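You operate a simulated robot arm through the tools that you are given. There is no shell and no other tool. Be economical: measure what you need, move in short steps, check, and stop when the job is done.

You run a simulated two-armed robot. Do the job below in one go: nothing can be reset, and whatever is moved stays where it is left.

JOB
Swap the cone in the stand with four stakes for the one that the card marked ROUND names.
Fine: cones live in the drawer with the blue handle; put the old one away there before the new one goes in, press that fully down and shut the drawer.
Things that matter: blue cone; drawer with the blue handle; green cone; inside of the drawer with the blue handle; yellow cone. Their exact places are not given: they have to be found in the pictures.

Only the result counts: the job must be done as asked and must still hold three seconds after the hand-in. Knocking over, shifting, dropping, spilling or breaking anything else fails it.

ROBOT AND FRAMES
Two 7-joint arms with two-finger parallel grippers on one trunk, on a base that drives. Base frame: it is fixed to the floor where the robot stands at the start and does not move with it; the origin is under the middle of the robot, x ahead of it, y to its left, z up. Readings come in m, degrees, newtons and seconds.
The left shoulder is at the start at [-0.102, 0.119, 0.613], the right one opposite. With the tool pointing down near the work surface each hand reaches from about 0.1 to 0.56 m from the robot's upright axis, wherever it stands, measured 20 degrees to its own side. Places, roughly: drawer with the blue handle [0.5, 0, 0.7]; green cone [0.75, -1, 0.75]; inside of the drawer with the blue handle [0.6, 0, 0.7]. Payload 3.43 kg a hand.
Tool frame (each hand has its own): the origin (TCP) lies between the finger pads and is the grasp point; the fingertips stand 0.03 m ahead of it; z points along the fingers, y is the line along which they close. The gripper opens to 0.094 m. The fingers are 0.028 m wide and 0.01 m thick; the gripper's body (0.05 by 0.096 m) begins 0.055 m behind the TCP.
Orientation is that of the tool frame in the base frame, as [roll, pitch, yaw] about the fixed x, y, z axes, in that order (R = Rz(yaw) Ry(pitch) Rx(roll)). With the fingers straight down and closing along the base's y, the tool's x points along the base's -x, its y along +y and its z along -z.

CONTROLS
- The arms move only by the tool apply_moves. It takes "left_plan", "right_plan" or both (then of equal length, played together; a hand with none holds still); each is a list of rows, each a list of 7 numbers: the finger opening in m, from 0 to 0.094, then the shift along the base's x, y, z in units of 250 mm (1.0 is 250 mm), then the turn, a rotation vector about the base's x, y, z in units of 60 degrees (1.0 is 60 degrees). In form: [[grip, tx, ty, tz, wx, wy, wz], ...]. A call has 1 to 8 rows; each row is the pose to reach, as a shift and turn from the pose commanded when the call began. A call with a number of a shift or a turn outside -1 to 1 is refused whole. Each row takes 0.2 s and may step no farther than 0.05 m and 8.6 degrees from the row before; otherwise, or with a gripper value out of range, the whole call is refused. A pose out of reach is approached as far as the arm can. The call stops where the force on the tool passes 40 N (or 10 N more than at its start, if that is more) or the arm is blocked; 0.2 s more then pass. The fingers move at their own pace (about 0.153 m/s each) and stop on an object; they squeeze with about 41 N. The grip force told is the motor's: it shows also when the fingers shut on nothing. Time passes only in rows, and 0.2 s behind the last, so rows that repeat a pose let the fingers close. The reply holds the time, the measured pose of the TCP, the force on the tool along the base axes, the opening and the grip force, in the units named above and with some noise, with the torque about the TCP (base axes, N m) and any sound that the robot's microphone picked up, and new pictures: "views" is both (left out), scene, wrist or none (wrist: the cameras of the hands that moved).
- Cameras (640 x 400 px; columns grow to the right, rows downward): "scene" is now at [0.0608, 0.0027, 1.2989]; the picture's right is [0.04, -1.00, 0.00], its down [-0.88, -0.03, -0.47] and it looks along [0.47, 0.02, -0.88] (base axes); focal length 265 px, centre (320, 200). "left" rides on the left gripper at [0.076, -0.014, -0.103] in its tool frame; the picture's right is [0.18, 0.98, 0.00], its down [-0.75, 0.14, -0.64] and it looks along [-0.63, 0.12, 0.77] (tool axes); focal length 243 px, centre (320, 200). "right" rides on the right gripper at [0.076, 0.014, -0.102] in its tool frame; the picture's right is [-0.18, 0.98, 0.00], its down [-0.75, -0.14, -0.64] and it looks along [-0.63, -0.12, 0.77] (tool axes); focal length 243 px, centre (320, 200).
- lift_body(by): slides the trunk up (or, below 0, down) by that many m; the arms and the scene camera ride with it, the base frame stays. It gives what a move gives, with no picture.
- base_move(legs): drives the robot by 1 to 6 legs, each [ahead, left, turn to the left] in m, m and degrees, along the robot's own axes; the way and the turn of a leg run together, so that a leg with both is an arc; at most 1.5 m and 180 degrees a leg. The arms and the cameras ride along, it lands a little off, and it stops where it bumps. It gives what a move gives, and a new picture of the scene camera.
- aim_head(pan, tilt): turns the head with the scene camera to pan (to the left, within 143 degrees either way) and tilt (down, from -29 to 69), counted from straight ahead of the robot. It gives what a move gives, and a new picture of the scene camera.
- probe_pixels(camera, pixels): for up to 12 pixels [column, row] of the newest picture of that camera ("zoom" is the newest enlarged one), the place [x, y, z] in the base frame of the surface seen there, good to about 0.003 m. The clock stands still meanwhile.
- inspect(camera, box): a new picture of the part [left, top, right, bottom] of that camera's present view, enlarged. The clock stands still meanwhile.
- finish_job(): hands the job in; it is judged then, once.

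Work in short steps. Measure before you move; look again where a grasp or a placing could have gone wrong, and mend it. You have 80 turns and 260 pictures in all, those below and enlarged ones among them. Open the grippers and draw the arms clear of the work before you hand the job in, unless the task says otherwise; then end with one line.

The tools are called after "Emit:" as a command line: name --argument value ..., lists and objects as JSON in quotes. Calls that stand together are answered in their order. apply_moves: Moves the arms, as the interface text tells. Its arguments: {"type":"object","properties":{"left_plan":{"type":"array","items":{"type":"array","items":{"type":"number"}}},"right_plan":{"type":"array","items":{"type":"array","items":{"type":"number"}}},"views":{"type":"string","enum":["both","scene","wrist","none"]}},"required":[]} The other tools are called the same way: lift_body (by) slides the trunk up or down; base_move (legs) drives the base; aim_head (pan, tilt) turns the head that bears the scene camera; probe_pixels (camera, pixels) gives the place of the surface under pixels of a picture; inspect (camera, box) takes an enlarged picture of a part of a camera's view; finish_job () hands the job in.

At the start:

```text
clock: 0.0
left_ee_pos: [0.3328, 0.1473, 0.9902]
left_orientation: [180.0, 0.1, 180.0]
left_wrist_force: [-0.2, -0.2, -0.1]
left_wrist_torque: [0.0, 0.01, -0.01]
left_gripper_width: 0.0938
left_finger_force: 0.1
right_ee_pos: [0.3298, -0.1533, 0.9279]
right_orientation: [-179.9, 0.0, -179.9]
right_wrist_force: [0.6, -0.2, -0.5]
right_wrist_torque: [-0.01, -0.02, 0.01]
right_gripper_width: 0.0941
right_finger_force: 0.1
trunk travel left (down, up): [-0.04, 0.296]
robot x, y, heading: [0.002, -0.0011, -0.0]
head pan, tilt: [2.1, 61.7]
```

scene: 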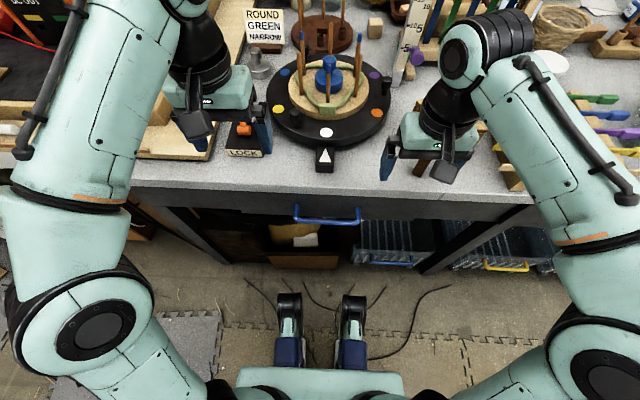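
right: 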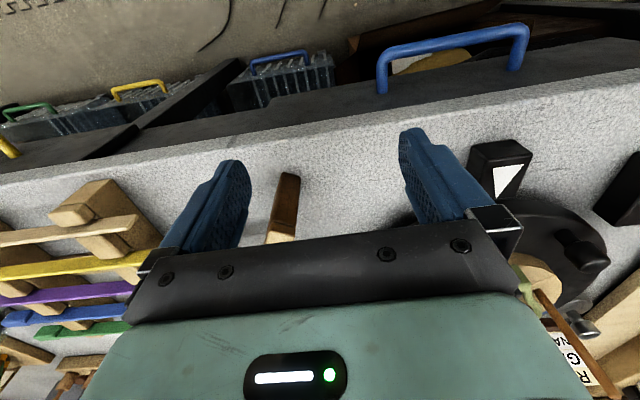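
left: 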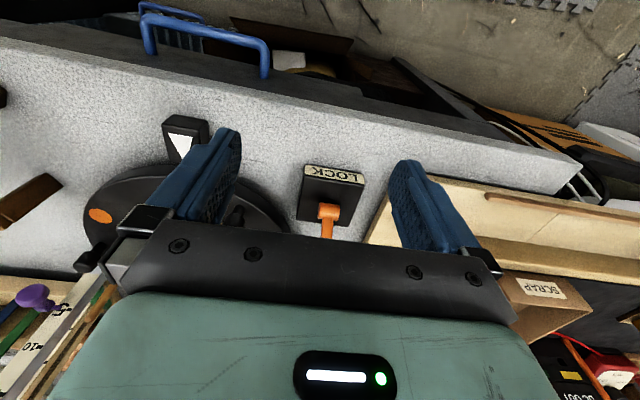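

The card at (265,25) seems to read ROUND GREEN NARROW; a blue cone sits at (328,75) amid stakes. I look closer at both.

Emit:
inspect --camera "scene" --box '[220, 0, 420, 180]'

Emit:
aim_head --pan 0 --tilt 35

```text
2.22 times, centred on (320, 90) of scene
```

zoom: 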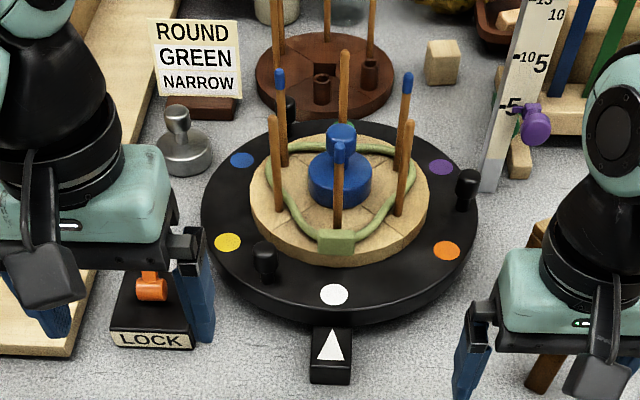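

```text
clock: 0.9
left_ee_pos: [0.3312, 0.1468, 0.9905]
left_orientation: [180.0, 0.1, -180.0]
left_wrist_force: [0.4, -0.4, 0.1]
left_wrist_torque: [0.0, 0.03, 0.02]
left_gripper_width: 0.0941
left_finger_force: 0.0
right_ee_pos: [0.3312, -0.1527, 0.928]
right_orientation: [-180.0, 0.0, -180.0]
right_wrist_force: [0.6, 1.5, 0.5]
right_wrist_torque: [-0.01, 0.01, -0.01]
right_gripper_width: 0.094
right_finger_force: 0.0
trunk travel left (down, up): [-0.04, 0.296]
robot x, y, heading: [-0.0001, -0.0007, 0.2]
head pan, tilt: [0.0, 35.0]
```

scene: 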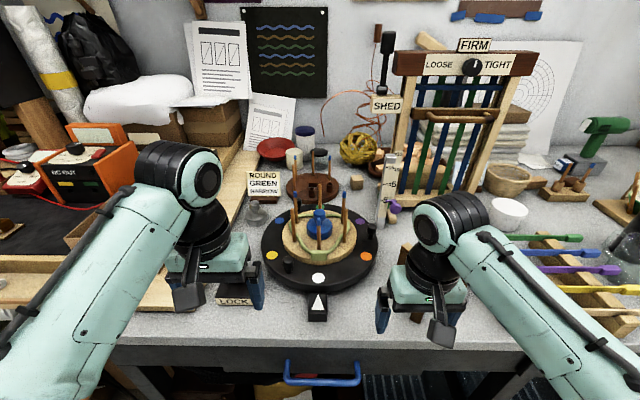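

I zoom in on the table's stand area and then turn the head right toward the green cone.

Emit:
inspect --camera "scene" --box '[230, 120, 410, 330]'

Emit:
aim_head --pan -50 --tilt 35

```text
1.90 times, centred on (320, 225) of scene
```

zoom: 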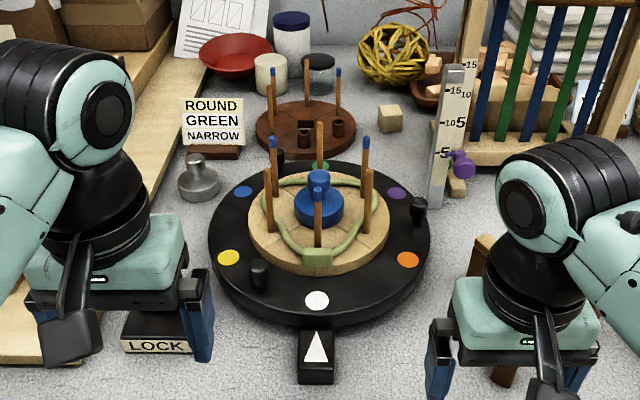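

```text
clock: 2.1
left_ee_pos: [0.3316, 0.147, 0.9894]
left_orientation: [-180.0, 0.1, -179.9]
left_wrist_force: [-0.6, 0.0, -0.1]
left_wrist_torque: [-0.01, -0.07, 0.0]
left_gripper_width: 0.0938
left_finger_force: 0.1
right_ee_pos: [0.3299, -0.1531, 0.9263]
right_orientation: [180.0, 0.0, 180.0]
right_wrist_force: [0.4, 0.4, -0.4]
right_wrist_torque: [-0.02, -0.01, 0.02]
right_gripper_width: 0.0938
right_finger_force: 0.1
trunk travel left (down, up): [-0.04, 0.296]
robot x, y, heading: [-0.0024, -0.0003, -0.1]
head pan, tilt: [-50.0, 35.0]
```

scene: 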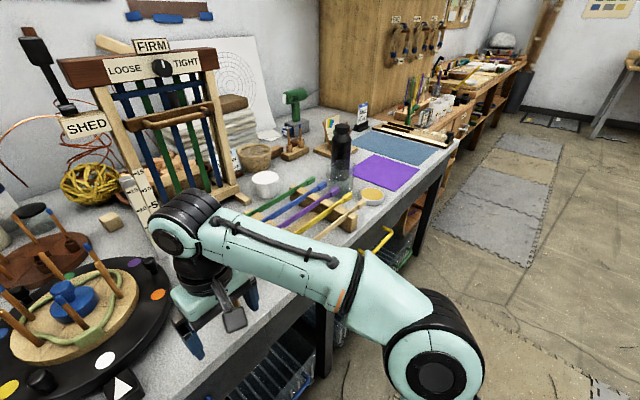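

I inspect the area around (350,160) where the green cone should roughly be.

Emit:
inspect --camera "scene" --box '[220, 60, 480, 230]'

Emit:
probe_pixels --camera "scene" --pixels '[[385, 170], [340, 170], [372, 195], [65, 295], [265, 180]]'

Emit:
inspect --camera "scene" --box '[340, 0, 560, 140]'

```text
2.35 times, centred on (350, 145) of scene
```

zoom: 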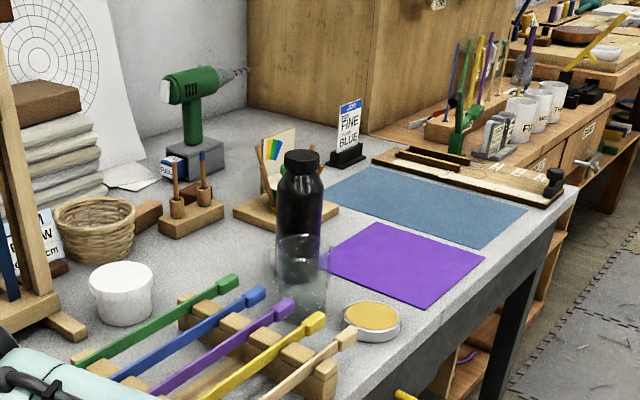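

```text
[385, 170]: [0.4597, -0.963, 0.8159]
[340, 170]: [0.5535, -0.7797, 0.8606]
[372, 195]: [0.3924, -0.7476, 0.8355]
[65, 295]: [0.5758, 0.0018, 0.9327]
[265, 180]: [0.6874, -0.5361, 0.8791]
```

```text
2.86 times, centred on (450, 70) of scene
```

zoom: 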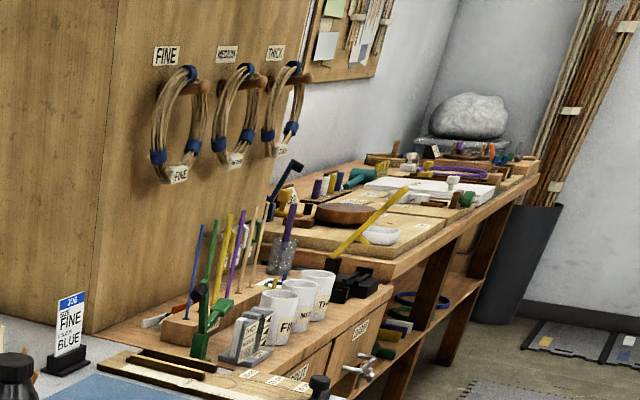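

No cone there obviously. I look left and also further right along the floor/bench for cones.

Emit:
aim_head --pan 45 --tilt 35

Emit:
aim_head --pan -80 --tilt 30

Emit:
aim_head --pan -50 --tilt 60

```text
clock: 3.8
left_ee_pos: [0.3322, 0.1466, 0.9899]
left_orientation: [-179.8, 0.1, -180.0]
left_wrist_force: [0.3, -0.1, -0.4]
left_wrist_torque: [-0.02, 0.0, 0.02]
left_gripper_width: 0.0938
left_finger_force: 0.0
right_ee_pos: [0.3295, -0.1544, 0.9271]
right_orientation: [180.0, -0.1, 180.0]
right_wrist_force: [-0.3, 0.2, 0.6]
right_wrist_torque: [0.0, -0.01, 0.03]
right_gripper_width: 0.0941
right_finger_force: 0.1
trunk travel left (down, up): [-0.04, 0.296]
robot x, y, heading: [0.0017, -0.0011, -0.0]
head pan, tilt: [45.0, 35.0]
```

scene: 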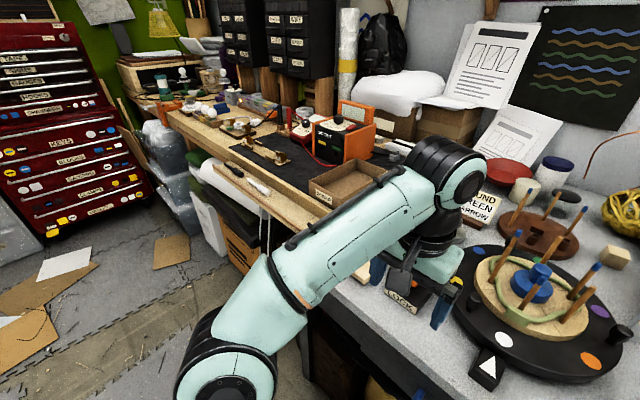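

```text
clock: 5.8
left_ee_pos: [0.3335, 0.1466, 0.99]
left_orientation: [-180.0, 0.2, 180.0]
left_wrist_force: [-0.1, -0.4, 0.1]
left_wrist_torque: [-0.01, -0.02, -0.01]
left_gripper_width: 0.0944
left_finger_force: 0.0
right_ee_pos: [0.3293, -0.1528, 0.9282]
right_orientation: [180.0, 0.1, -180.0]
right_wrist_force: [1.0, 0.4, 0.3]
right_wrist_torque: [-0.01, 0.01, 0.01]
right_gripper_width: 0.0942
right_finger_force: 0.0
trunk travel left (down, up): [-0.04, 0.296]
robot x, y, heading: [0.0013, 0.0028, -0.0]
head pan, tilt: [-80.0, 30.0]
```

scene: 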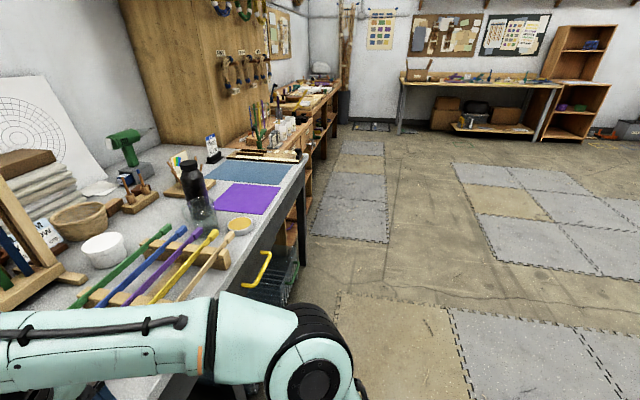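

```text
clock: 6.8
left_ee_pos: [0.3321, 0.1468, 0.9908]
left_orientation: [180.0, 0.1, -180.0]
left_wrist_force: [-0.4, 0.1, -1.3]
left_wrist_torque: [0.03, -0.01, -0.01]
left_gripper_width: 0.0939
left_finger_force: 0.0
right_ee_pos: [0.3304, -0.1551, 0.9281]
right_orientation: [179.9, 0.0, 179.9]
right_wrist_force: [0.4, -0.2, 0.1]
right_wrist_torque: [-0.02, 0.0, 0.0]
right_gripper_width: 0.0939
right_finger_force: 0.0
trunk travel left (down, up): [-0.04, 0.296]
robot x, y, heading: [-0.0004, -0.0006, 0.1]
head pan, tilt: [-50.0, 60.0]
```

scene: 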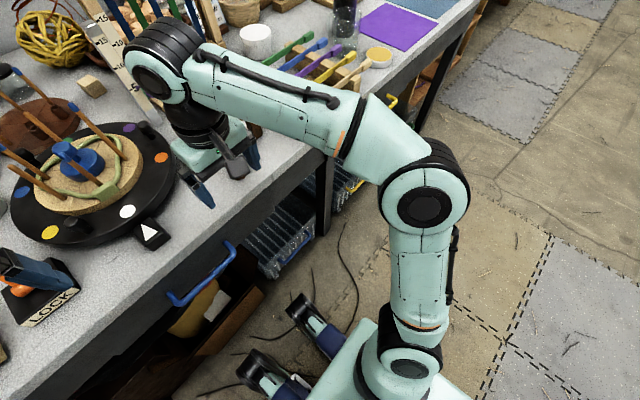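

I count stakes on the near stand and look at the wooden base behind the bottle.

Emit:
inspect --camera "scene" --box '[0, 60, 190, 260]'

Emit:
aim_head --pan -55 --tilt 25

Emit:
inspect --camera "scene" --box '[240, 140, 400, 240]'

```text
2.00 times, centred on (95, 160) of scene
```

zoom: 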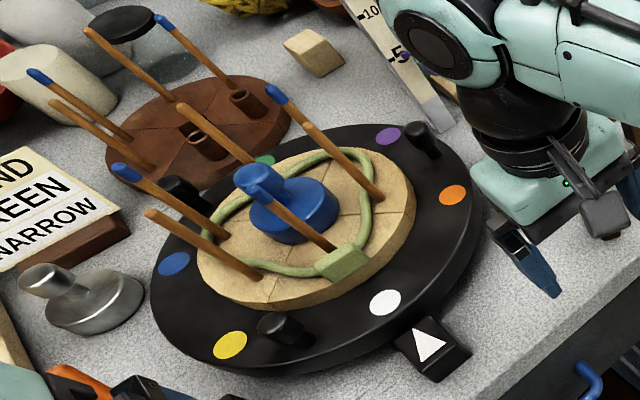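

```text
clock: 7.8
left_ee_pos: [0.3313, 0.1467, 0.9907]
left_orientation: [-179.9, 0.2, -180.0]
left_wrist_force: [-0.3, -0.1, -0.1]
left_wrist_torque: [0.02, -0.01, -0.01]
left_gripper_width: 0.0938
left_finger_force: 0.1
right_ee_pos: [0.3301, -0.1538, 0.9275]
right_orientation: [180.0, 0.0, -180.0]
right_wrist_force: [0.1, 0.9, -0.1]
right_wrist_torque: [0.0, 0.04, -0.01]
right_gripper_width: 0.0941
right_finger_force: 0.1
trunk travel left (down, up): [-0.04, 0.296]
robot x, y, heading: [0.0021, 0.0042, 0.0]
head pan, tilt: [-55.0, 25.0]
```

scene: 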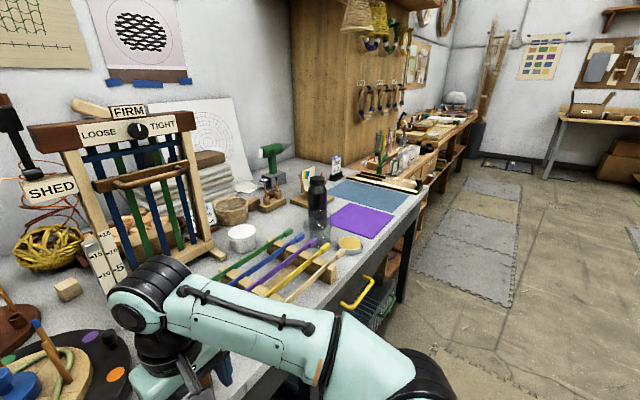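

```text
4.00 times, centred on (320, 190) of scene
```

zoom: 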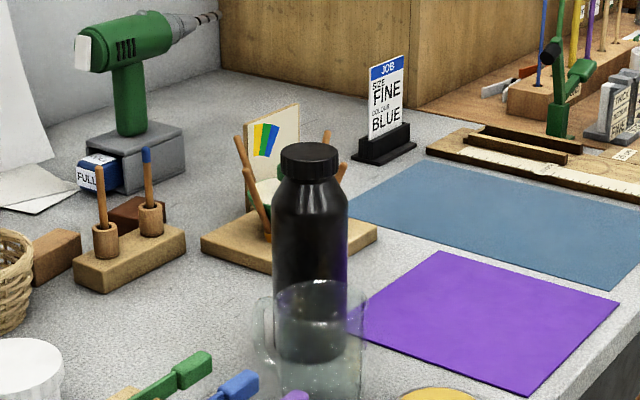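

The square wooden stand behind the bottle holds something green. I raise the trunk, back off and drive right to look at it.

Emit:
lift_body --by 0.15

Emit:
base_move --legs '[[-0.2, 0, 0], [0, -0.8, 0]]'

Emit:
aim_head --pan 0 --tilt 35

```text
clock: 9.6
left_ee_pos: [0.3319, 0.1476, 1.1407]
left_orientation: [180.0, 0.1, 180.0]
left_wrist_force: [-0.1, 0.1, -0.4]
left_wrist_torque: [-0.02, 0.0, 0.01]
left_gripper_width: 0.0938
left_finger_force: 0.2
right_ee_pos: [0.3301, -0.1523, 1.0769]
right_orientation: [179.9, 0.0, -180.0]
right_wrist_force: [0.3, 0.3, 0.2]
right_wrist_torque: [0.0, -0.02, 0.01]
right_gripper_width: 0.094
right_finger_force: 0.1
trunk travel left (down, up): [-0.19, 0.146]
robot x, y, heading: [-0.0033, 0.0008, 0.0]
head pan, tilt: [-55.0, 25.0]
```

```text
clock: 18.3
left_ee_pos: [0.1328, -0.6771, 1.1402]
left_orientation: [180.0, 0.0, 179.0]
left_wrist_force: [-0.7, -0.7, 0.2]
left_wrist_torque: [0.01, 0.02, 0.0]
left_gripper_width: 0.0939
left_finger_force: 0.0
right_ee_pos: [0.1258, -0.9776, 1.0777]
right_orientation: [180.0, 0.0, 179.0]
right_wrist_force: [0.2, 0.1, 0.5]
right_wrist_torque: [-0.02, 0.0, 0.0]
right_gripper_width: 0.0941
right_finger_force: 0.1
trunk travel left (down, up): [-0.19, 0.146]
robot x, y, heading: [-0.1997, -0.82, -1.2]
head pan, tilt: [-55.0, 25.0]
```

scene: 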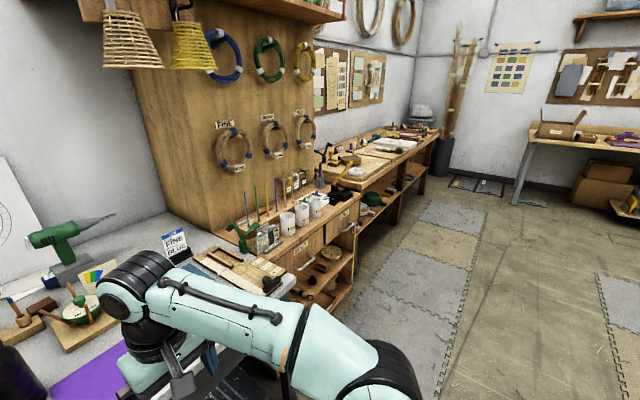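

```text
clock: 19.5
left_ee_pos: [0.1342, -0.6766, 1.1407]
left_orientation: [-180.0, 0.1, 179.1]
left_wrist_force: [-0.4, 0.1, 0.9]
left_wrist_torque: [0.0, -0.01, 0.0]
left_gripper_width: 0.0939
left_finger_force: 0.2
right_ee_pos: [0.1261, -0.9771, 1.0774]
right_orientation: [-180.0, 0.0, 179.0]
right_wrist_force: [0.4, -0.3, 0.2]
right_wrist_torque: [-0.02, 0.01, 0.03]
right_gripper_width: 0.0943
right_finger_force: 0.1
trunk travel left (down, up): [-0.19, 0.146]
robot x, y, heading: [-0.201, -0.8176, -1.0]
head pan, tilt: [0.0, 35.0]
```

scene: 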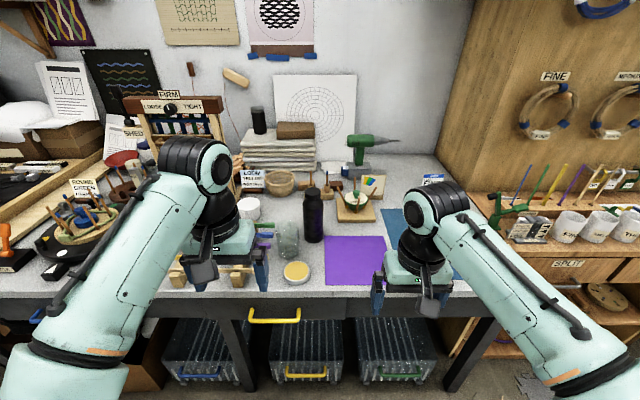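

I zoom in on the square stand at (355,205).

Emit:
inspect --camera "scene" --box '[300, 150, 410, 240]'

Emit:
probe_pixels --camera "scene" --pixels '[[354, 200], [373, 185], [275, 318]]'

Emit:
inspect --camera "scene" --box '[20, 130, 180, 280]'

```text
4.44 times, centred on (355, 195) of scene
```

zoom: 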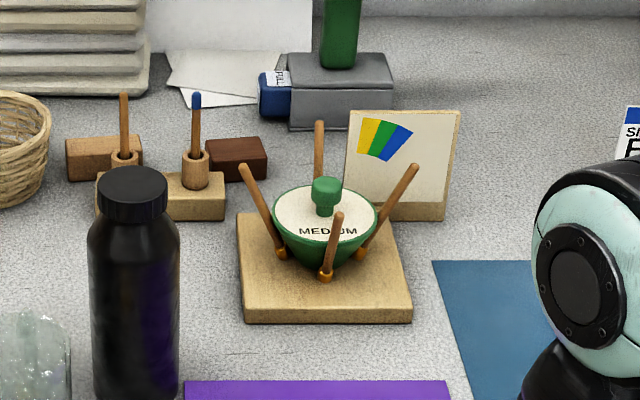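

```text
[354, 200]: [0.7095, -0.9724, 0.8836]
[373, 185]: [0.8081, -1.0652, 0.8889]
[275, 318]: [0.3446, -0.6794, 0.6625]
```

```text
2.67 times, centred on (100, 205) of scene
```

zoom: 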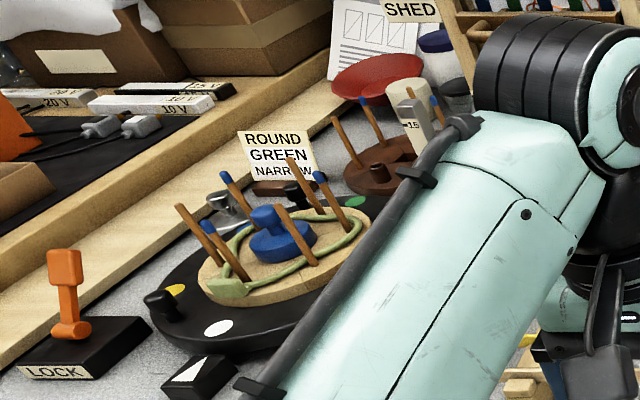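

The green MEDIUM cone sits in the four-stake stand, so the card calls for the NARROW cone, whose colour I must read in the drawer. I drive back to the blue-handled drawer.

Emit:
base_move --legs '[[0, 0.8, 1], [0.03, 0.02, 0]]'

Emit:
aim_head --pan 0 --tilt 55

Emit:
inspect --camera "scene" --box '[220, 150, 420, 280]'

```text
clock: 27.4
left_ee_pos: [0.155, 0.1561, 1.1404]
left_orientation: [-180.0, 0.0, -178.6]
left_wrist_force: [0.5, 0.8, -0.5]
left_wrist_torque: [-0.02, 0.03, -0.02]
left_gripper_width: 0.0938
left_finger_force: 0.0
right_ee_pos: [0.16, -0.1445, 1.0773]
right_orientation: [180.0, -0.2, -178.5]
right_wrist_force: [-0.1, 0.7, 0.1]
right_wrist_torque: [0.01, 0.03, 0.0]
right_gripper_width: 0.094
right_finger_force: 0.0
trunk travel left (down, up): [-0.19, 0.146]
robot x, y, heading: [-0.1732, 0.0006, 1.3]
head pan, tilt: [0.0, 35.0]
```

scene: 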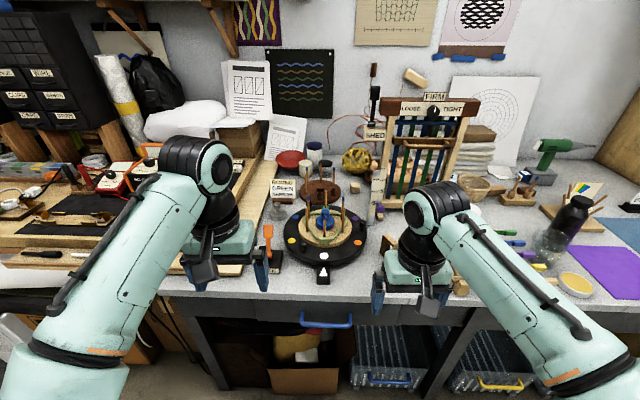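

```text
clock: 28.2
left_ee_pos: [0.154, 0.1557, 1.1397]
left_orientation: [-179.9, 0.2, -178.5]
left_wrist_force: [0.2, -0.1, -0.2]
left_wrist_torque: [0.03, -0.01, 0.03]
left_gripper_width: 0.094
left_finger_force: 0.0
right_ee_pos: [0.1595, -0.1445, 1.076]
right_orientation: [-180.0, 0.0, -178.6]
right_wrist_force: [-0.1, -0.5, -0.5]
right_wrist_torque: [-0.02, 0.01, -0.02]
right_gripper_width: 0.0941
right_finger_force: 0.0
trunk travel left (down, up): [-0.19, 0.146]
robot x, y, heading: [-0.174, 0.0036, 1.4]
head pan, tilt: [0.0, 55.0]
```

scene: 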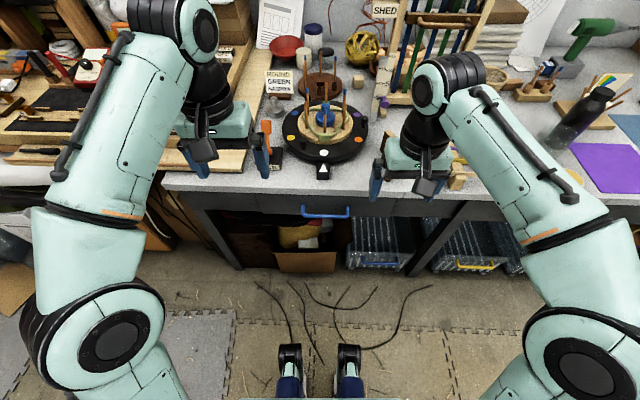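

```text
3.08 times, centred on (320, 215) of scene
```

zoom: 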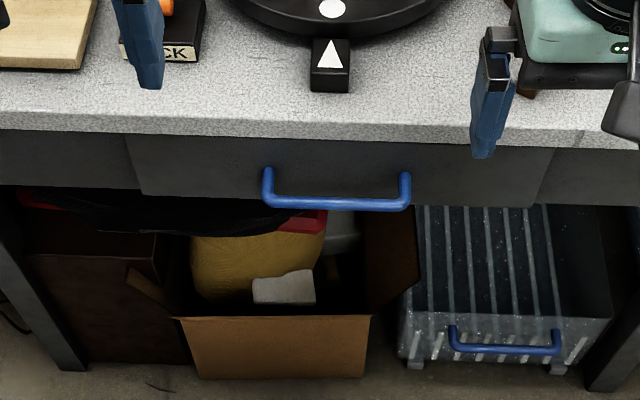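

I measure the handle bar, drawer front and table edge in the zoom.

Emit:
probe_pixels --camera "zoom" --pixels '[[300, 203], [335, 204], [370, 206], [268, 180], [405, 182], [335, 165], [335, 195], [150, 170], [540, 180], [335, 125], [335, 115]]'

```text
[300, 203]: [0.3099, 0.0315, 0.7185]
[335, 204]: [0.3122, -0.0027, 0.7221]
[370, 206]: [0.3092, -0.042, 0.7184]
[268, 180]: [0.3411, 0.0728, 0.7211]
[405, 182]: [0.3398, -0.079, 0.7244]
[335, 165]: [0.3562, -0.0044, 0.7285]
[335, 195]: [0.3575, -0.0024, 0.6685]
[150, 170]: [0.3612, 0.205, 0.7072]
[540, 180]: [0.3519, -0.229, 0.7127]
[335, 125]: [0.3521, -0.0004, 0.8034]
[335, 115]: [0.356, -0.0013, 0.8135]
```

Handle bar at about x 0.308, z 0.718, drawer face x 0.356. I lower the trunk back and turn the right hand so it can grasp the bar tilted 60° forward with fingers closing across it.

Emit:
lift_body --by -0.15

Emit:
apply_moves --right_plan '[[0.094, 0, 0, 0, 0, 0, -0.125], [0.094, 0, 0, 0, 0, 0, -0.25], [0.094, 0, 0, 0, 0, 0, -0.375], [0.094, 0, 0, 0, 0, 0, -0.5], [0.094, 0, 0, 0, 0, 0, -0.625], [0.094, 0, 0, 0, 0, 0, -0.75], [0.094, 0, 0, 0, 0, 0, -0.875], [0.094, 0, 0, 0, 0, 0, -1]]' --views "none"

Emit:
apply_moves --right_plan '[[0.06, 0.035, 0.066, -0.082, 0.033, -0.122, -0.057], [0.06, 0.07, 0.132, -0.164, 0.066, -0.244, -0.113], [0.06, 0.105, 0.199, -0.246, 0.098, -0.366, -0.17], [0.06, 0.14, 0.265, -0.328, 0.131, -0.488, -0.226], [0.05, 0.175, 0.331, -0.41, 0.164, -0.611, -0.283], [0.05, 0.21, 0.398, -0.492, 0.197, -0.733, -0.34], [0.045, 0.245, 0.464, -0.574, 0.229, -0.855, -0.396], [0.045, 0.28, 0.53, -0.656, 0.262, -0.977, -0.453]]' --views "both"

```text
clock: 30.0
left_ee_pos: [0.1533, 0.1545, 0.99]
left_orientation: [180.0, 0.1, -178.6]
left_wrist_force: [-0.2, -0.5, 0.6]
left_wrist_torque: [0.02, -0.02, -0.03]
left_gripper_width: 0.0939
left_finger_force: 0.1
right_ee_pos: [0.1587, -0.144, 0.9269]
right_orientation: [179.9, 0.0, -178.5]
right_wrist_force: [-0.5, -1.0, 0.2]
right_wrist_torque: [-0.01, 0.0, 0.01]
right_gripper_width: 0.0941
right_finger_force: 0.0
trunk travel left (down, up): [-0.04, 0.296]
robot x, y, heading: [-0.172, 0.0057, 1.5]
head pan, tilt: [0.0, 55.0]
```

```text
clock: 31.8
left_ee_pos: [0.1537, 0.1564, 0.9912]
left_orientation: [180.0, 0.1, -178.6]
left_wrist_force: [0.2, 0.5, 0.1]
left_wrist_torque: [0.02, 0.01, -0.04]
left_gripper_width: 0.094
left_finger_force: 0.0
right_ee_pos: [0.1584, -0.1451, 0.9291]
right_orientation: [-179.9, 0.0, 121.4]
right_wrist_force: [-0.5, 1.6, 0.2]
right_wrist_torque: [-0.04, 0.0, 0.01]
right_gripper_width: 0.0941
right_finger_force: 0.0
trunk travel left (down, up): [-0.04, 0.296]
robot x, y, heading: [-0.1745, -0.0006, 1.3]
head pan, tilt: [0.0, 55.0]
```

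```text
clock: 33.6
left_ee_pos: [0.1537, 0.1554, 0.9914]
left_orientation: [179.9, 0.1, -178.6]
left_wrist_force: [-0.8, 0.3, 0.8]
left_wrist_torque: [-0.03, 0.0, -0.01]
left_gripper_width: 0.0941
left_finger_force: 0.0
right_ee_pos: [0.2164, -0.0411, 0.796]
right_orientation: [132.4, 3.5, 97.0]
right_wrist_force: [-1.0, 0.8, 0.2]
right_wrist_torque: [0.0, 0.0, 0.02]
right_gripper_width: 0.0448
right_finger_force: 0.2
right hand out of reach, approached as far as the arm can: row 7, 8
trunk travel left (down, up): [-0.04, 0.296]
robot x, y, heading: [-0.1733, 0.0049, 1.4]
head pan, tilt: [0.0, 55.0]
```

scene: 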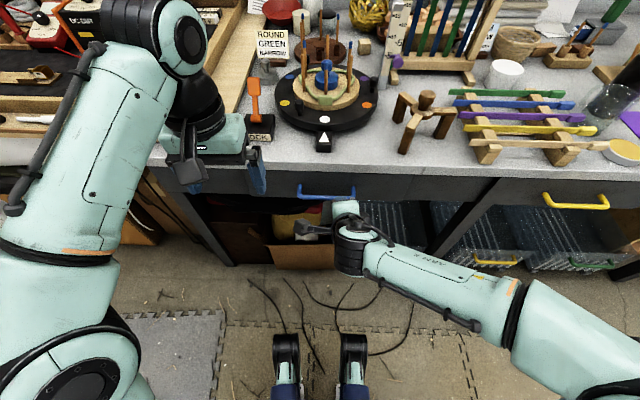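
right: 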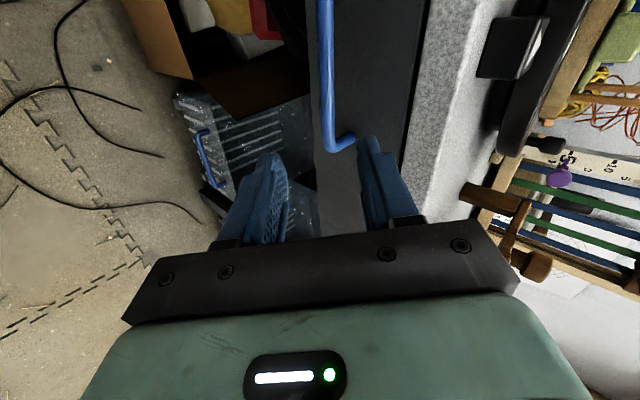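

The arm stopped at 48° tilt at (0.216,-0.041,0.796), the handle just ahead. I give it room: base back and left, trunk slightly down, then re-aim.

Emit:
base_move --legs '[[-0.07, 0.12, -1.4]]'

Emit:
lift_body --by -0.04

Emit:
apply_moves --right_plan '[[0.045, 0, 0, 0, 0, 0, 0], [0.045, 0, 0, 0, 0, 0, 0]]' --views "both"

```text
clock: 35.3
left_ee_pos: [0.0883, 0.2691, 0.9915]
left_orientation: [180.0, 0.1, 179.8]
left_wrist_force: [1.1, -0.1, -0.3]
left_wrist_torque: [0.01, 0.02, 0.0]
left_gripper_width: 0.0941
left_finger_force: 0.0
right_ee_pos: [0.1451, 0.0716, 0.7982]
right_orientation: [132.2, 3.7, 95.3]
right_wrist_force: [-0.4, -0.3, -0.3]
right_wrist_torque: [-0.01, -0.02, -0.04]
right_gripper_width: 0.0451
right_finger_force: 0.1
trunk travel left (down, up): [-0.04, 0.296]
robot x, y, heading: [-0.2451, 0.1237, -0.1]
head pan, tilt: [0.0, 55.0]
```

scene: 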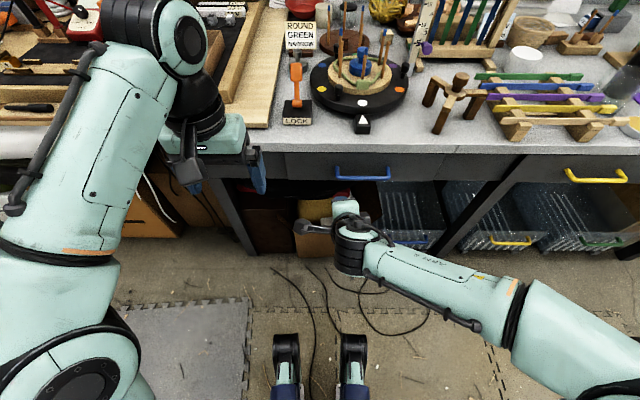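

```text
clock: 36.1
left_ee_pos: [0.0881, 0.2685, 0.9502]
left_orientation: [179.9, 0.0, 179.8]
left_wrist_force: [-0.2, 0.3, 0.3]
left_wrist_torque: [0.05, -0.03, 0.05]
left_gripper_width: 0.0939
left_finger_force: 0.1
right_ee_pos: [0.1465, 0.0712, 0.7617]
right_orientation: [132.4, 3.7, 95.4]
right_wrist_force: [-1.5, 0.9, 0.8]
right_wrist_torque: [-0.02, 0.01, -0.01]
right_gripper_width: 0.0449
right_finger_force: 0.1
trunk travel left (down, up): [0.0, 0.335]
robot x, y, heading: [-0.2447, 0.1214, -0.2]
head pan, tilt: [0.0, 55.0]
```

```text
clock: 36.8
left_ee_pos: [0.0873, 0.2672, 0.9505]
left_orientation: [-180.0, 0.1, 179.8]
left_wrist_force: [-0.4, -0.1, 0.1]
left_wrist_torque: [0.01, 0.01, -0.01]
left_gripper_width: 0.0938
left_finger_force: 0.1
right_ee_pos: [0.1471, 0.071, 0.7609]
right_orientation: [132.3, 3.7, 95.4]
right_wrist_force: [0.4, -0.2, -0.8]
right_wrist_torque: [0.01, -0.02, 0.02]
right_gripper_width: 0.0447
right_finger_force: 0.0
trunk travel left (down, up): [0.0, 0.335]
robot x, y, heading: [-0.2445, 0.1203, -0.1]
head pan, tilt: [0.0, 55.0]
```

scene: 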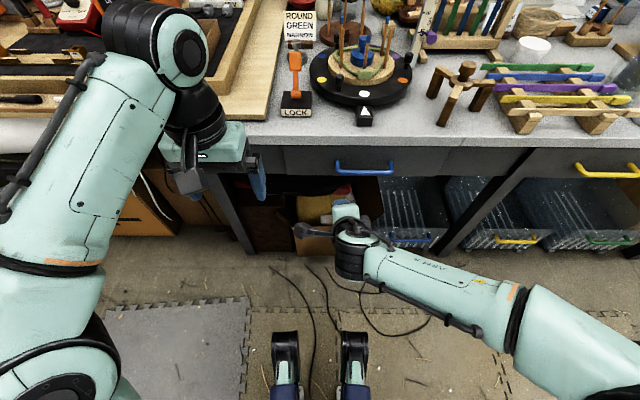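
right: 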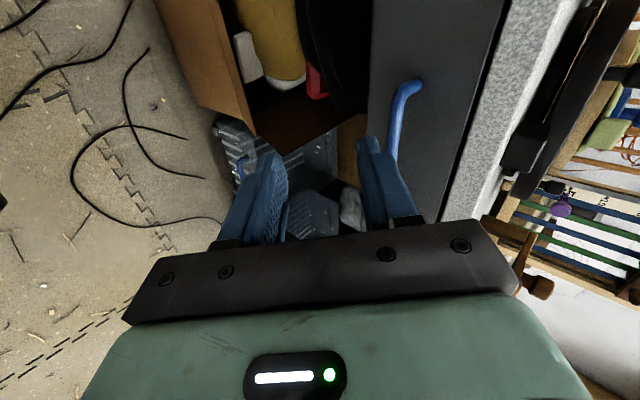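

The hand is at (0.147,0.071,0.761), tilted 48°. I move to a pre-grasp point about 8 cm short of the bar.

Emit:
apply_moves --right_plan '[[0.05, 0.13, -0.1, 0.02, 0, 0, -0.03], [0.05, 0.26, -0.2, 0.04, 0, 0, -0.06], [0.05, 0.396, -0.3, 0.06, 0, 0, -0.09], [0.05, 0.396, -0.3, 0.06, 0, 0, -0.09]]' --views "both"

```text
clock: 37.8
left_ee_pos: [0.0889, 0.2672, 0.95]
left_orientation: [180.0, 0.1, 179.9]
left_wrist_force: [0.2, 0.2, 0.5]
left_wrist_torque: [0.0, 0.0, 0.0]
left_gripper_width: 0.0941
left_finger_force: 0.1
right_ee_pos: [0.2482, -0.0043, 0.7744]
right_orientation: [132.4, 3.6, 90.0]
right_wrist_force: [0.5, -0.9, -0.4]
right_wrist_torque: [0.01, 0.0, 0.03]
right_gripper_width: 0.05
right_finger_force: 0.1
trunk travel left (down, up): [0.0, 0.335]
robot x, y, heading: [-0.2438, 0.1232, -0.5]
head pan, tilt: [0.0, 55.0]
```

scene: 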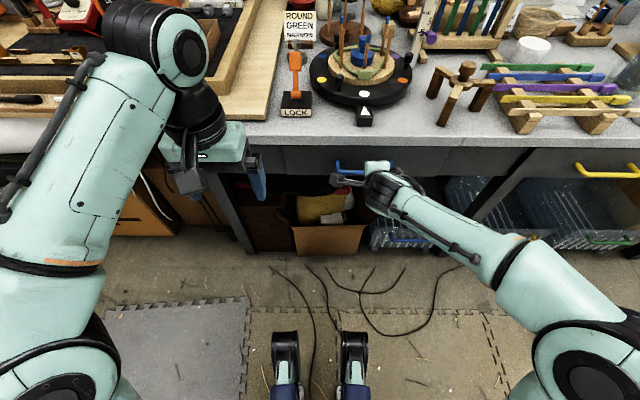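
right: 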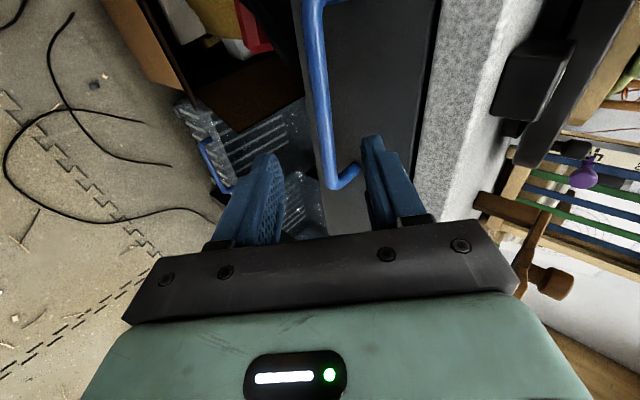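

The bar passes through the grasp axis at about (326,127) between the fingers. I advance 7.5 cm along the fingers and close.

Emit:
apply_moves --right_plan '[[0.05, 0.075, 0, -0.067, 0, 0, 0], [0.05, 0.15, 0, -0.135, 0, 0, 0], [0.05, 0.222, 0, -0.202, 0, 0, 0], [0.05, 0.222, 0, -0.202, 0, 0, 0], [0.0, 0.222, 0, -0.202, 0, 0, 0], [0.0, 0.222, 0, -0.202, 0, 0, 0], [0.0, 0.222, 0, -0.202, 0, 0, 0]]' --views "wrist"

```text
clock: 39.4
left_ee_pos: [0.0883, 0.2676, 0.9496]
left_orientation: [180.0, 0.1, 179.8]
left_wrist_force: [-0.3, 0.4, 0.7]
left_wrist_torque: [0.0, 0.0, 0.0]
left_gripper_width: 0.0938
left_finger_force: 0.2
right_ee_pos: [0.3, -0.0045, 0.7285]
right_orientation: [132.1, 3.5, 89.9]
right_wrist_force: [6.0, 0.8, 12.2]
right_wrist_torque: [1.24, -0.27, -0.84]
right_gripper_width: 0.0149
right_finger_force: 44.7
trunk travel left (down, up): [0.0, 0.335]
robot x, y, heading: [-0.2426, 0.123, -0.1]
head pan, tilt: [0.0, 55.0]
```

right: 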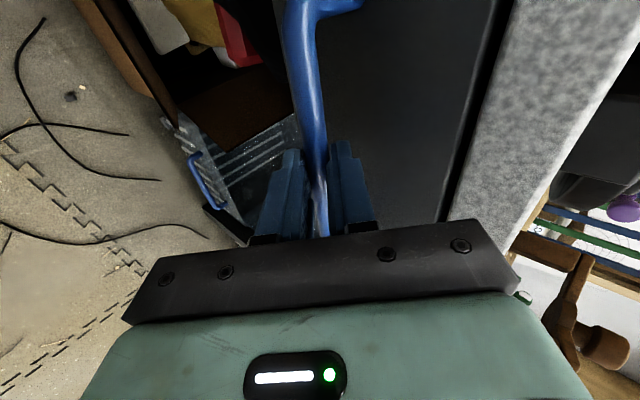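

The bar is gripped (14.9 mm). I pull straight back about 20 cm.

Emit:
apply_moves --right_plan '[[0.0, -0.1, 0, 0, 0, 0, 0], [0.0, -0.22, 0, 0, 0, 0, 0], [0.0, -0.34, 0, 0, 0, 0, 0], [0.0, -0.46, 0, 0, 0, 0, 0], [0.0, -0.58, 0, 0, 0, 0, 0], [0.0, -0.7, 0, 0, 0, 0, 0], [0.0, -0.82, 0, 0, 0, 0, 0], [0.0, -0.86, 0, 0, 0, 0, 0]]' --views "both"

```text
clock: 40.6
left_ee_pos: [0.0875, 0.2689, 0.9504]
left_orientation: [179.8, 0.0, 180.0]
left_wrist_force: [0.2, 0.4, 0.2]
left_wrist_torque: [-0.02, 0.03, 0.02]
left_gripper_width: 0.0938
left_finger_force: 0.1
right_ee_pos: [0.159, -0.0036, 0.7296]
right_orientation: [134.6, 3.1, 90.8]
right_wrist_force: [-4.7, 3.9, -5.9]
right_wrist_torque: [0.99, 0.24, -1.06]
right_gripper_width: 0.0155
right_finger_force: 45.0
right hand out of reach, approached as far as the arm can: row 4, 5, 6
trunk travel left (down, up): [0.0, 0.335]
robot x, y, heading: [-0.2447, 0.1228, -0.1]
head pan, tilt: [0.0, 55.0]
stopped in row 6 (right hand): the force on the tool passed its limit at 50 N (the readings are from after the stop); the commanded pose is now the measured one
```

scene: 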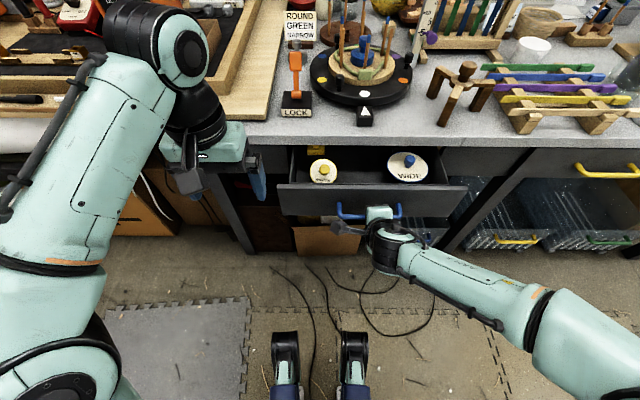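
right: 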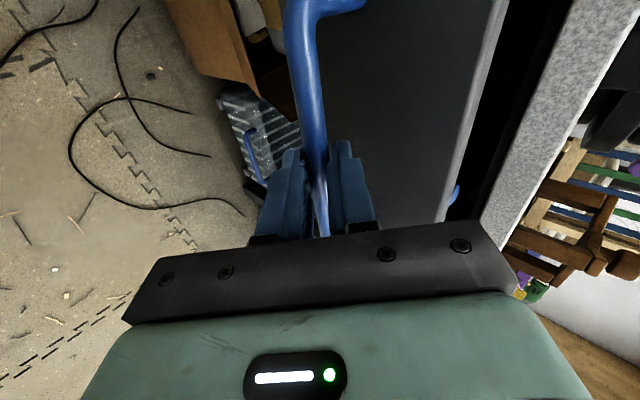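

The drawer is 14 cm open, showing a yellow-knob and a blue-knob cone. I read labels and pull further using the base.

Emit:
inspect --camera "scene" --box '[270, 130, 460, 230]'

Emit:
base_move --legs '[[-0.08, 0, 0]]'

Emit:
inspect --camera "scene" --box '[250, 110, 470, 230]'

```text
3.37 times, centred on (365, 180) of scene
```

zoom: 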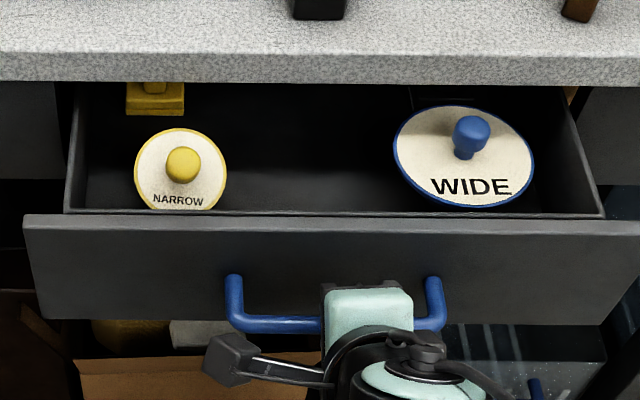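

```text
clock: 41.7
left_ee_pos: [0.0115, 0.2691, 0.9501]
left_orientation: [-179.9, -0.2, 179.7]
left_wrist_force: [-0.4, 0.1, 0.7]
left_wrist_torque: [0.01, 0.01, 0.0]
left_gripper_width: 0.0941
left_finger_force: 0.1
right_ee_pos: [0.0813, -0.0029, 0.7297]
right_orientation: [134.4, 3.3, 91.1]
right_wrist_force: [-0.2, 17.3, -18.9]
right_wrist_torque: [1.12, 0.27, -0.7]
right_gripper_width: 0.0154
right_finger_force: 44.9
trunk travel left (down, up): [0.0, 0.335]
robot x, y, heading: [-0.3248, 0.125, -0.2]
head pan, tilt: [0.0, 55.0]
```

scene: 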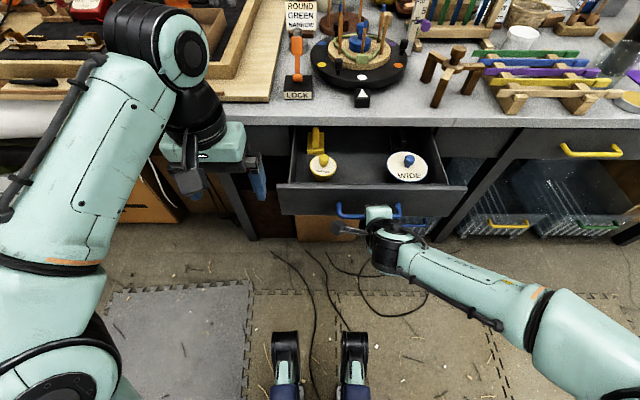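

```text
2.91 times, centred on (360, 170) of scene
```

zoom: 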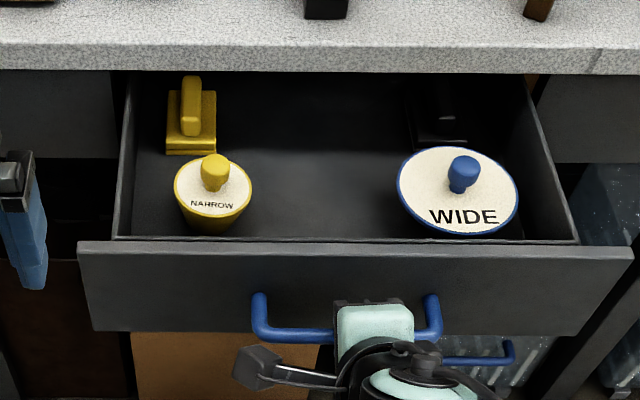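

Yellow is NARROW, so yellow is the new cone. I measure the cones, drawer bottom and walls.

Emit:
probe_pixels --camera "zoom" --pixels '[[214, 164], [214, 200], [460, 165], [455, 212], [320, 190], [320, 120], [320, 243], [122, 180], [560, 180], [190, 100], [320, 78], [245, 190]]'

```text
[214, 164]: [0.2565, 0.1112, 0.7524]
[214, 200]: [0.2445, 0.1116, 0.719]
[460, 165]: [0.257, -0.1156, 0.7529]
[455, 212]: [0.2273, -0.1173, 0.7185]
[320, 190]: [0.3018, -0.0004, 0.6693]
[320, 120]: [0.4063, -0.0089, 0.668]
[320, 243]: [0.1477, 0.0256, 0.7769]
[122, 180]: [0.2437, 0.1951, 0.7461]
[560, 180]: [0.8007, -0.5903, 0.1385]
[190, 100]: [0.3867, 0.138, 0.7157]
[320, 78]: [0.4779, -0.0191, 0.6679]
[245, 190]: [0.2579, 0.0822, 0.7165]
```

I release the handle and retreat backward-up along the fingers.

Emit:
apply_moves --right_plan '[[0.045, 0, 0, 0, 0, 0, 0], [0.045, 0, 0, 0, 0, 0, 0], [0.045, -0.06, 0, 0.055, 0, 0, 0], [0.045, -0.12, 0, 0.12, 0, 0, 0], [0.045, -0.18, 0, 0.2, 0, 0, 0], [0.045, -0.24, 0, 0.32, 0, 0, 0], [0.045, -0.24, 0, 0.45, 0, 0, 0]]' --views "both"

```text
clock: 43.3
left_ee_pos: [0.0111, 0.2683, 0.9511]
left_orientation: [179.9, 0.0, 179.9]
left_wrist_force: [-0.5, 0.0, 0.6]
left_wrist_torque: [0.02, 0.01, 0.05]
left_gripper_width: 0.0939
left_finger_force: 0.1
right_ee_pos: [0.0216, -0.0017, 0.8419]
right_orientation: [134.3, 3.2, 91.2]
right_wrist_force: [0.0, -0.8, -0.3]
right_wrist_torque: [0.03, 0.01, -0.03]
right_gripper_width: 0.0446
right_finger_force: 0.1
trunk travel left (down, up): [0.0, 0.335]
robot x, y, heading: [-0.3198, 0.1183, -0.2]
head pan, tilt: [0.0, 55.0]
```

scene: 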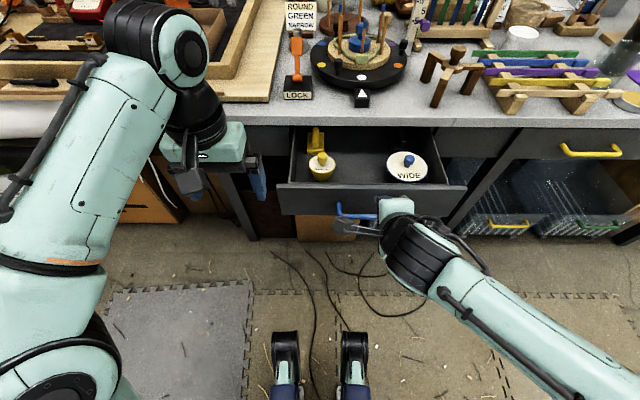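
right: 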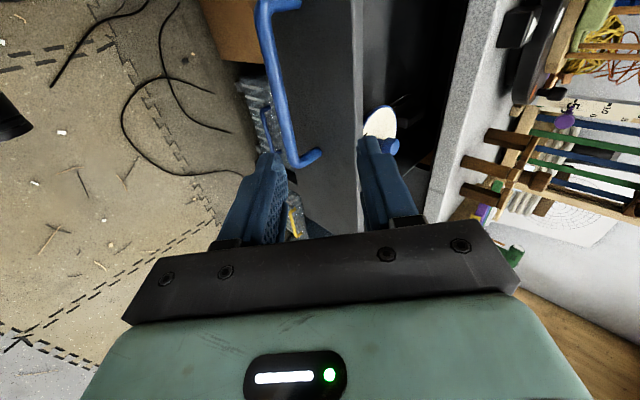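

Free of the handle. I turn the right hand to point straight down with fingers closing on a diagonal (to pass between the stakes), and tuck the left arm back a bit.

Emit:
apply_moves --right_plan '[[0.094, 0, 0, 0.1, 0, 0.127, 0], [0.094, 0, 0, 0.2, 0, 0.254, 0], [0.094, 0, 0, 0.3, 0, 0.381, 0], [0.094, 0, 0, 0.4, 0, 0.508, 0], [0.094, 0, 0, 0.5, 0, 0.635, 0], [0.094, 0, 0, 0.5, 0, 0.762, 0]]' --left_plan '[[0.05, -0.08, 0, 0.08, 0, 0, 0], [0.02, -0.16, 0, 0.16, 0, 0, 0], [0.02, -0.24, 0, 0.24, 0, 0, 0], [0.02, -0.32, 0, 0.32, 0, 0, 0], [0.02, -0.4, 0, 0.4, 0, 0, 0], [0.02, -0.48, 0, 0.48, 0, 0, 0]]' --views "none"

Emit:
apply_moves --right_plan '[[0.094, 0, 0, 0, 0, 0, 0.123], [0.094, 0, 0, 0, 0, 0, 0.246], [0.094, 0, 0, 0, 0, 0, 0.369], [0.094, 0, 0, 0, 0, 0, 0.492], [0.094, 0, 0, 0, 0, 0, 0.615], [0.094, 0, 0, 0, 0, 0, 0.738]]' --views "both"

```text
clock: 44.7
left_ee_pos: [-0.0479, 0.2657, 0.9885]
left_orientation: [179.9, -0.1, 180.0]
left_wrist_force: [0.7, -0.6, -0.7]
left_wrist_torque: [-0.01, 0.01, 0.01]
left_gripper_width: 0.0201
left_finger_force: 0.0
left hand out of reach, approached as far as the arm can: row 1, 2, 3, 4, 5, 6
right_ee_pos: [0.0242, 0.0004, 0.9514]
right_orientation: [-179.9, 2.1, 94.1]
right_wrist_force: [1.4, -0.4, 0.5]
right_wrist_torque: [0.03, 0.02, 0.0]
right_gripper_width: 0.0939
right_finger_force: 0.1
right hand out of reach, approached as far as the arm can: row 6
trunk travel left (down, up): [0.0, 0.335]
robot x, y, heading: [-0.3255, 0.1206, -0.3]
head pan, tilt: [0.0, 55.0]
```

```text
clock: 46.1
left_ee_pos: [-0.0472, 0.2649, 0.9888]
left_orientation: [180.0, -0.1, 179.8]
left_wrist_force: [0.0, -0.3, 1.0]
left_wrist_torque: [-0.02, 0.02, 0.01]
left_gripper_width: 0.02
left_finger_force: 0.0
right_ee_pos: [0.0233, 0.0006, 0.9522]
right_orientation: [-179.9, 1.4, 137.4]
right_wrist_force: [0.1, -0.3, -0.5]
right_wrist_torque: [0.0, 0.0, 0.01]
right_gripper_width: 0.0941
right_finger_force: 0.1
trunk travel left (down, up): [0.0, 0.335]
robot x, y, heading: [-0.3215, 0.1259, -0.2]
head pan, tilt: [0.0, 55.0]
```

scene: 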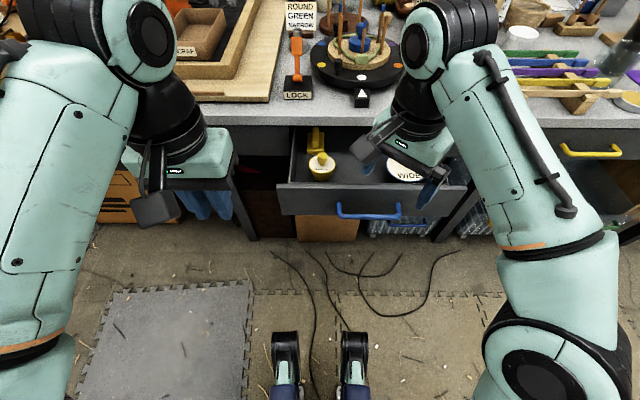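
right: 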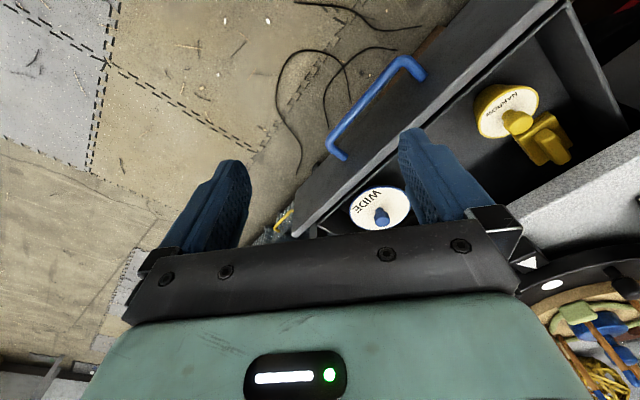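

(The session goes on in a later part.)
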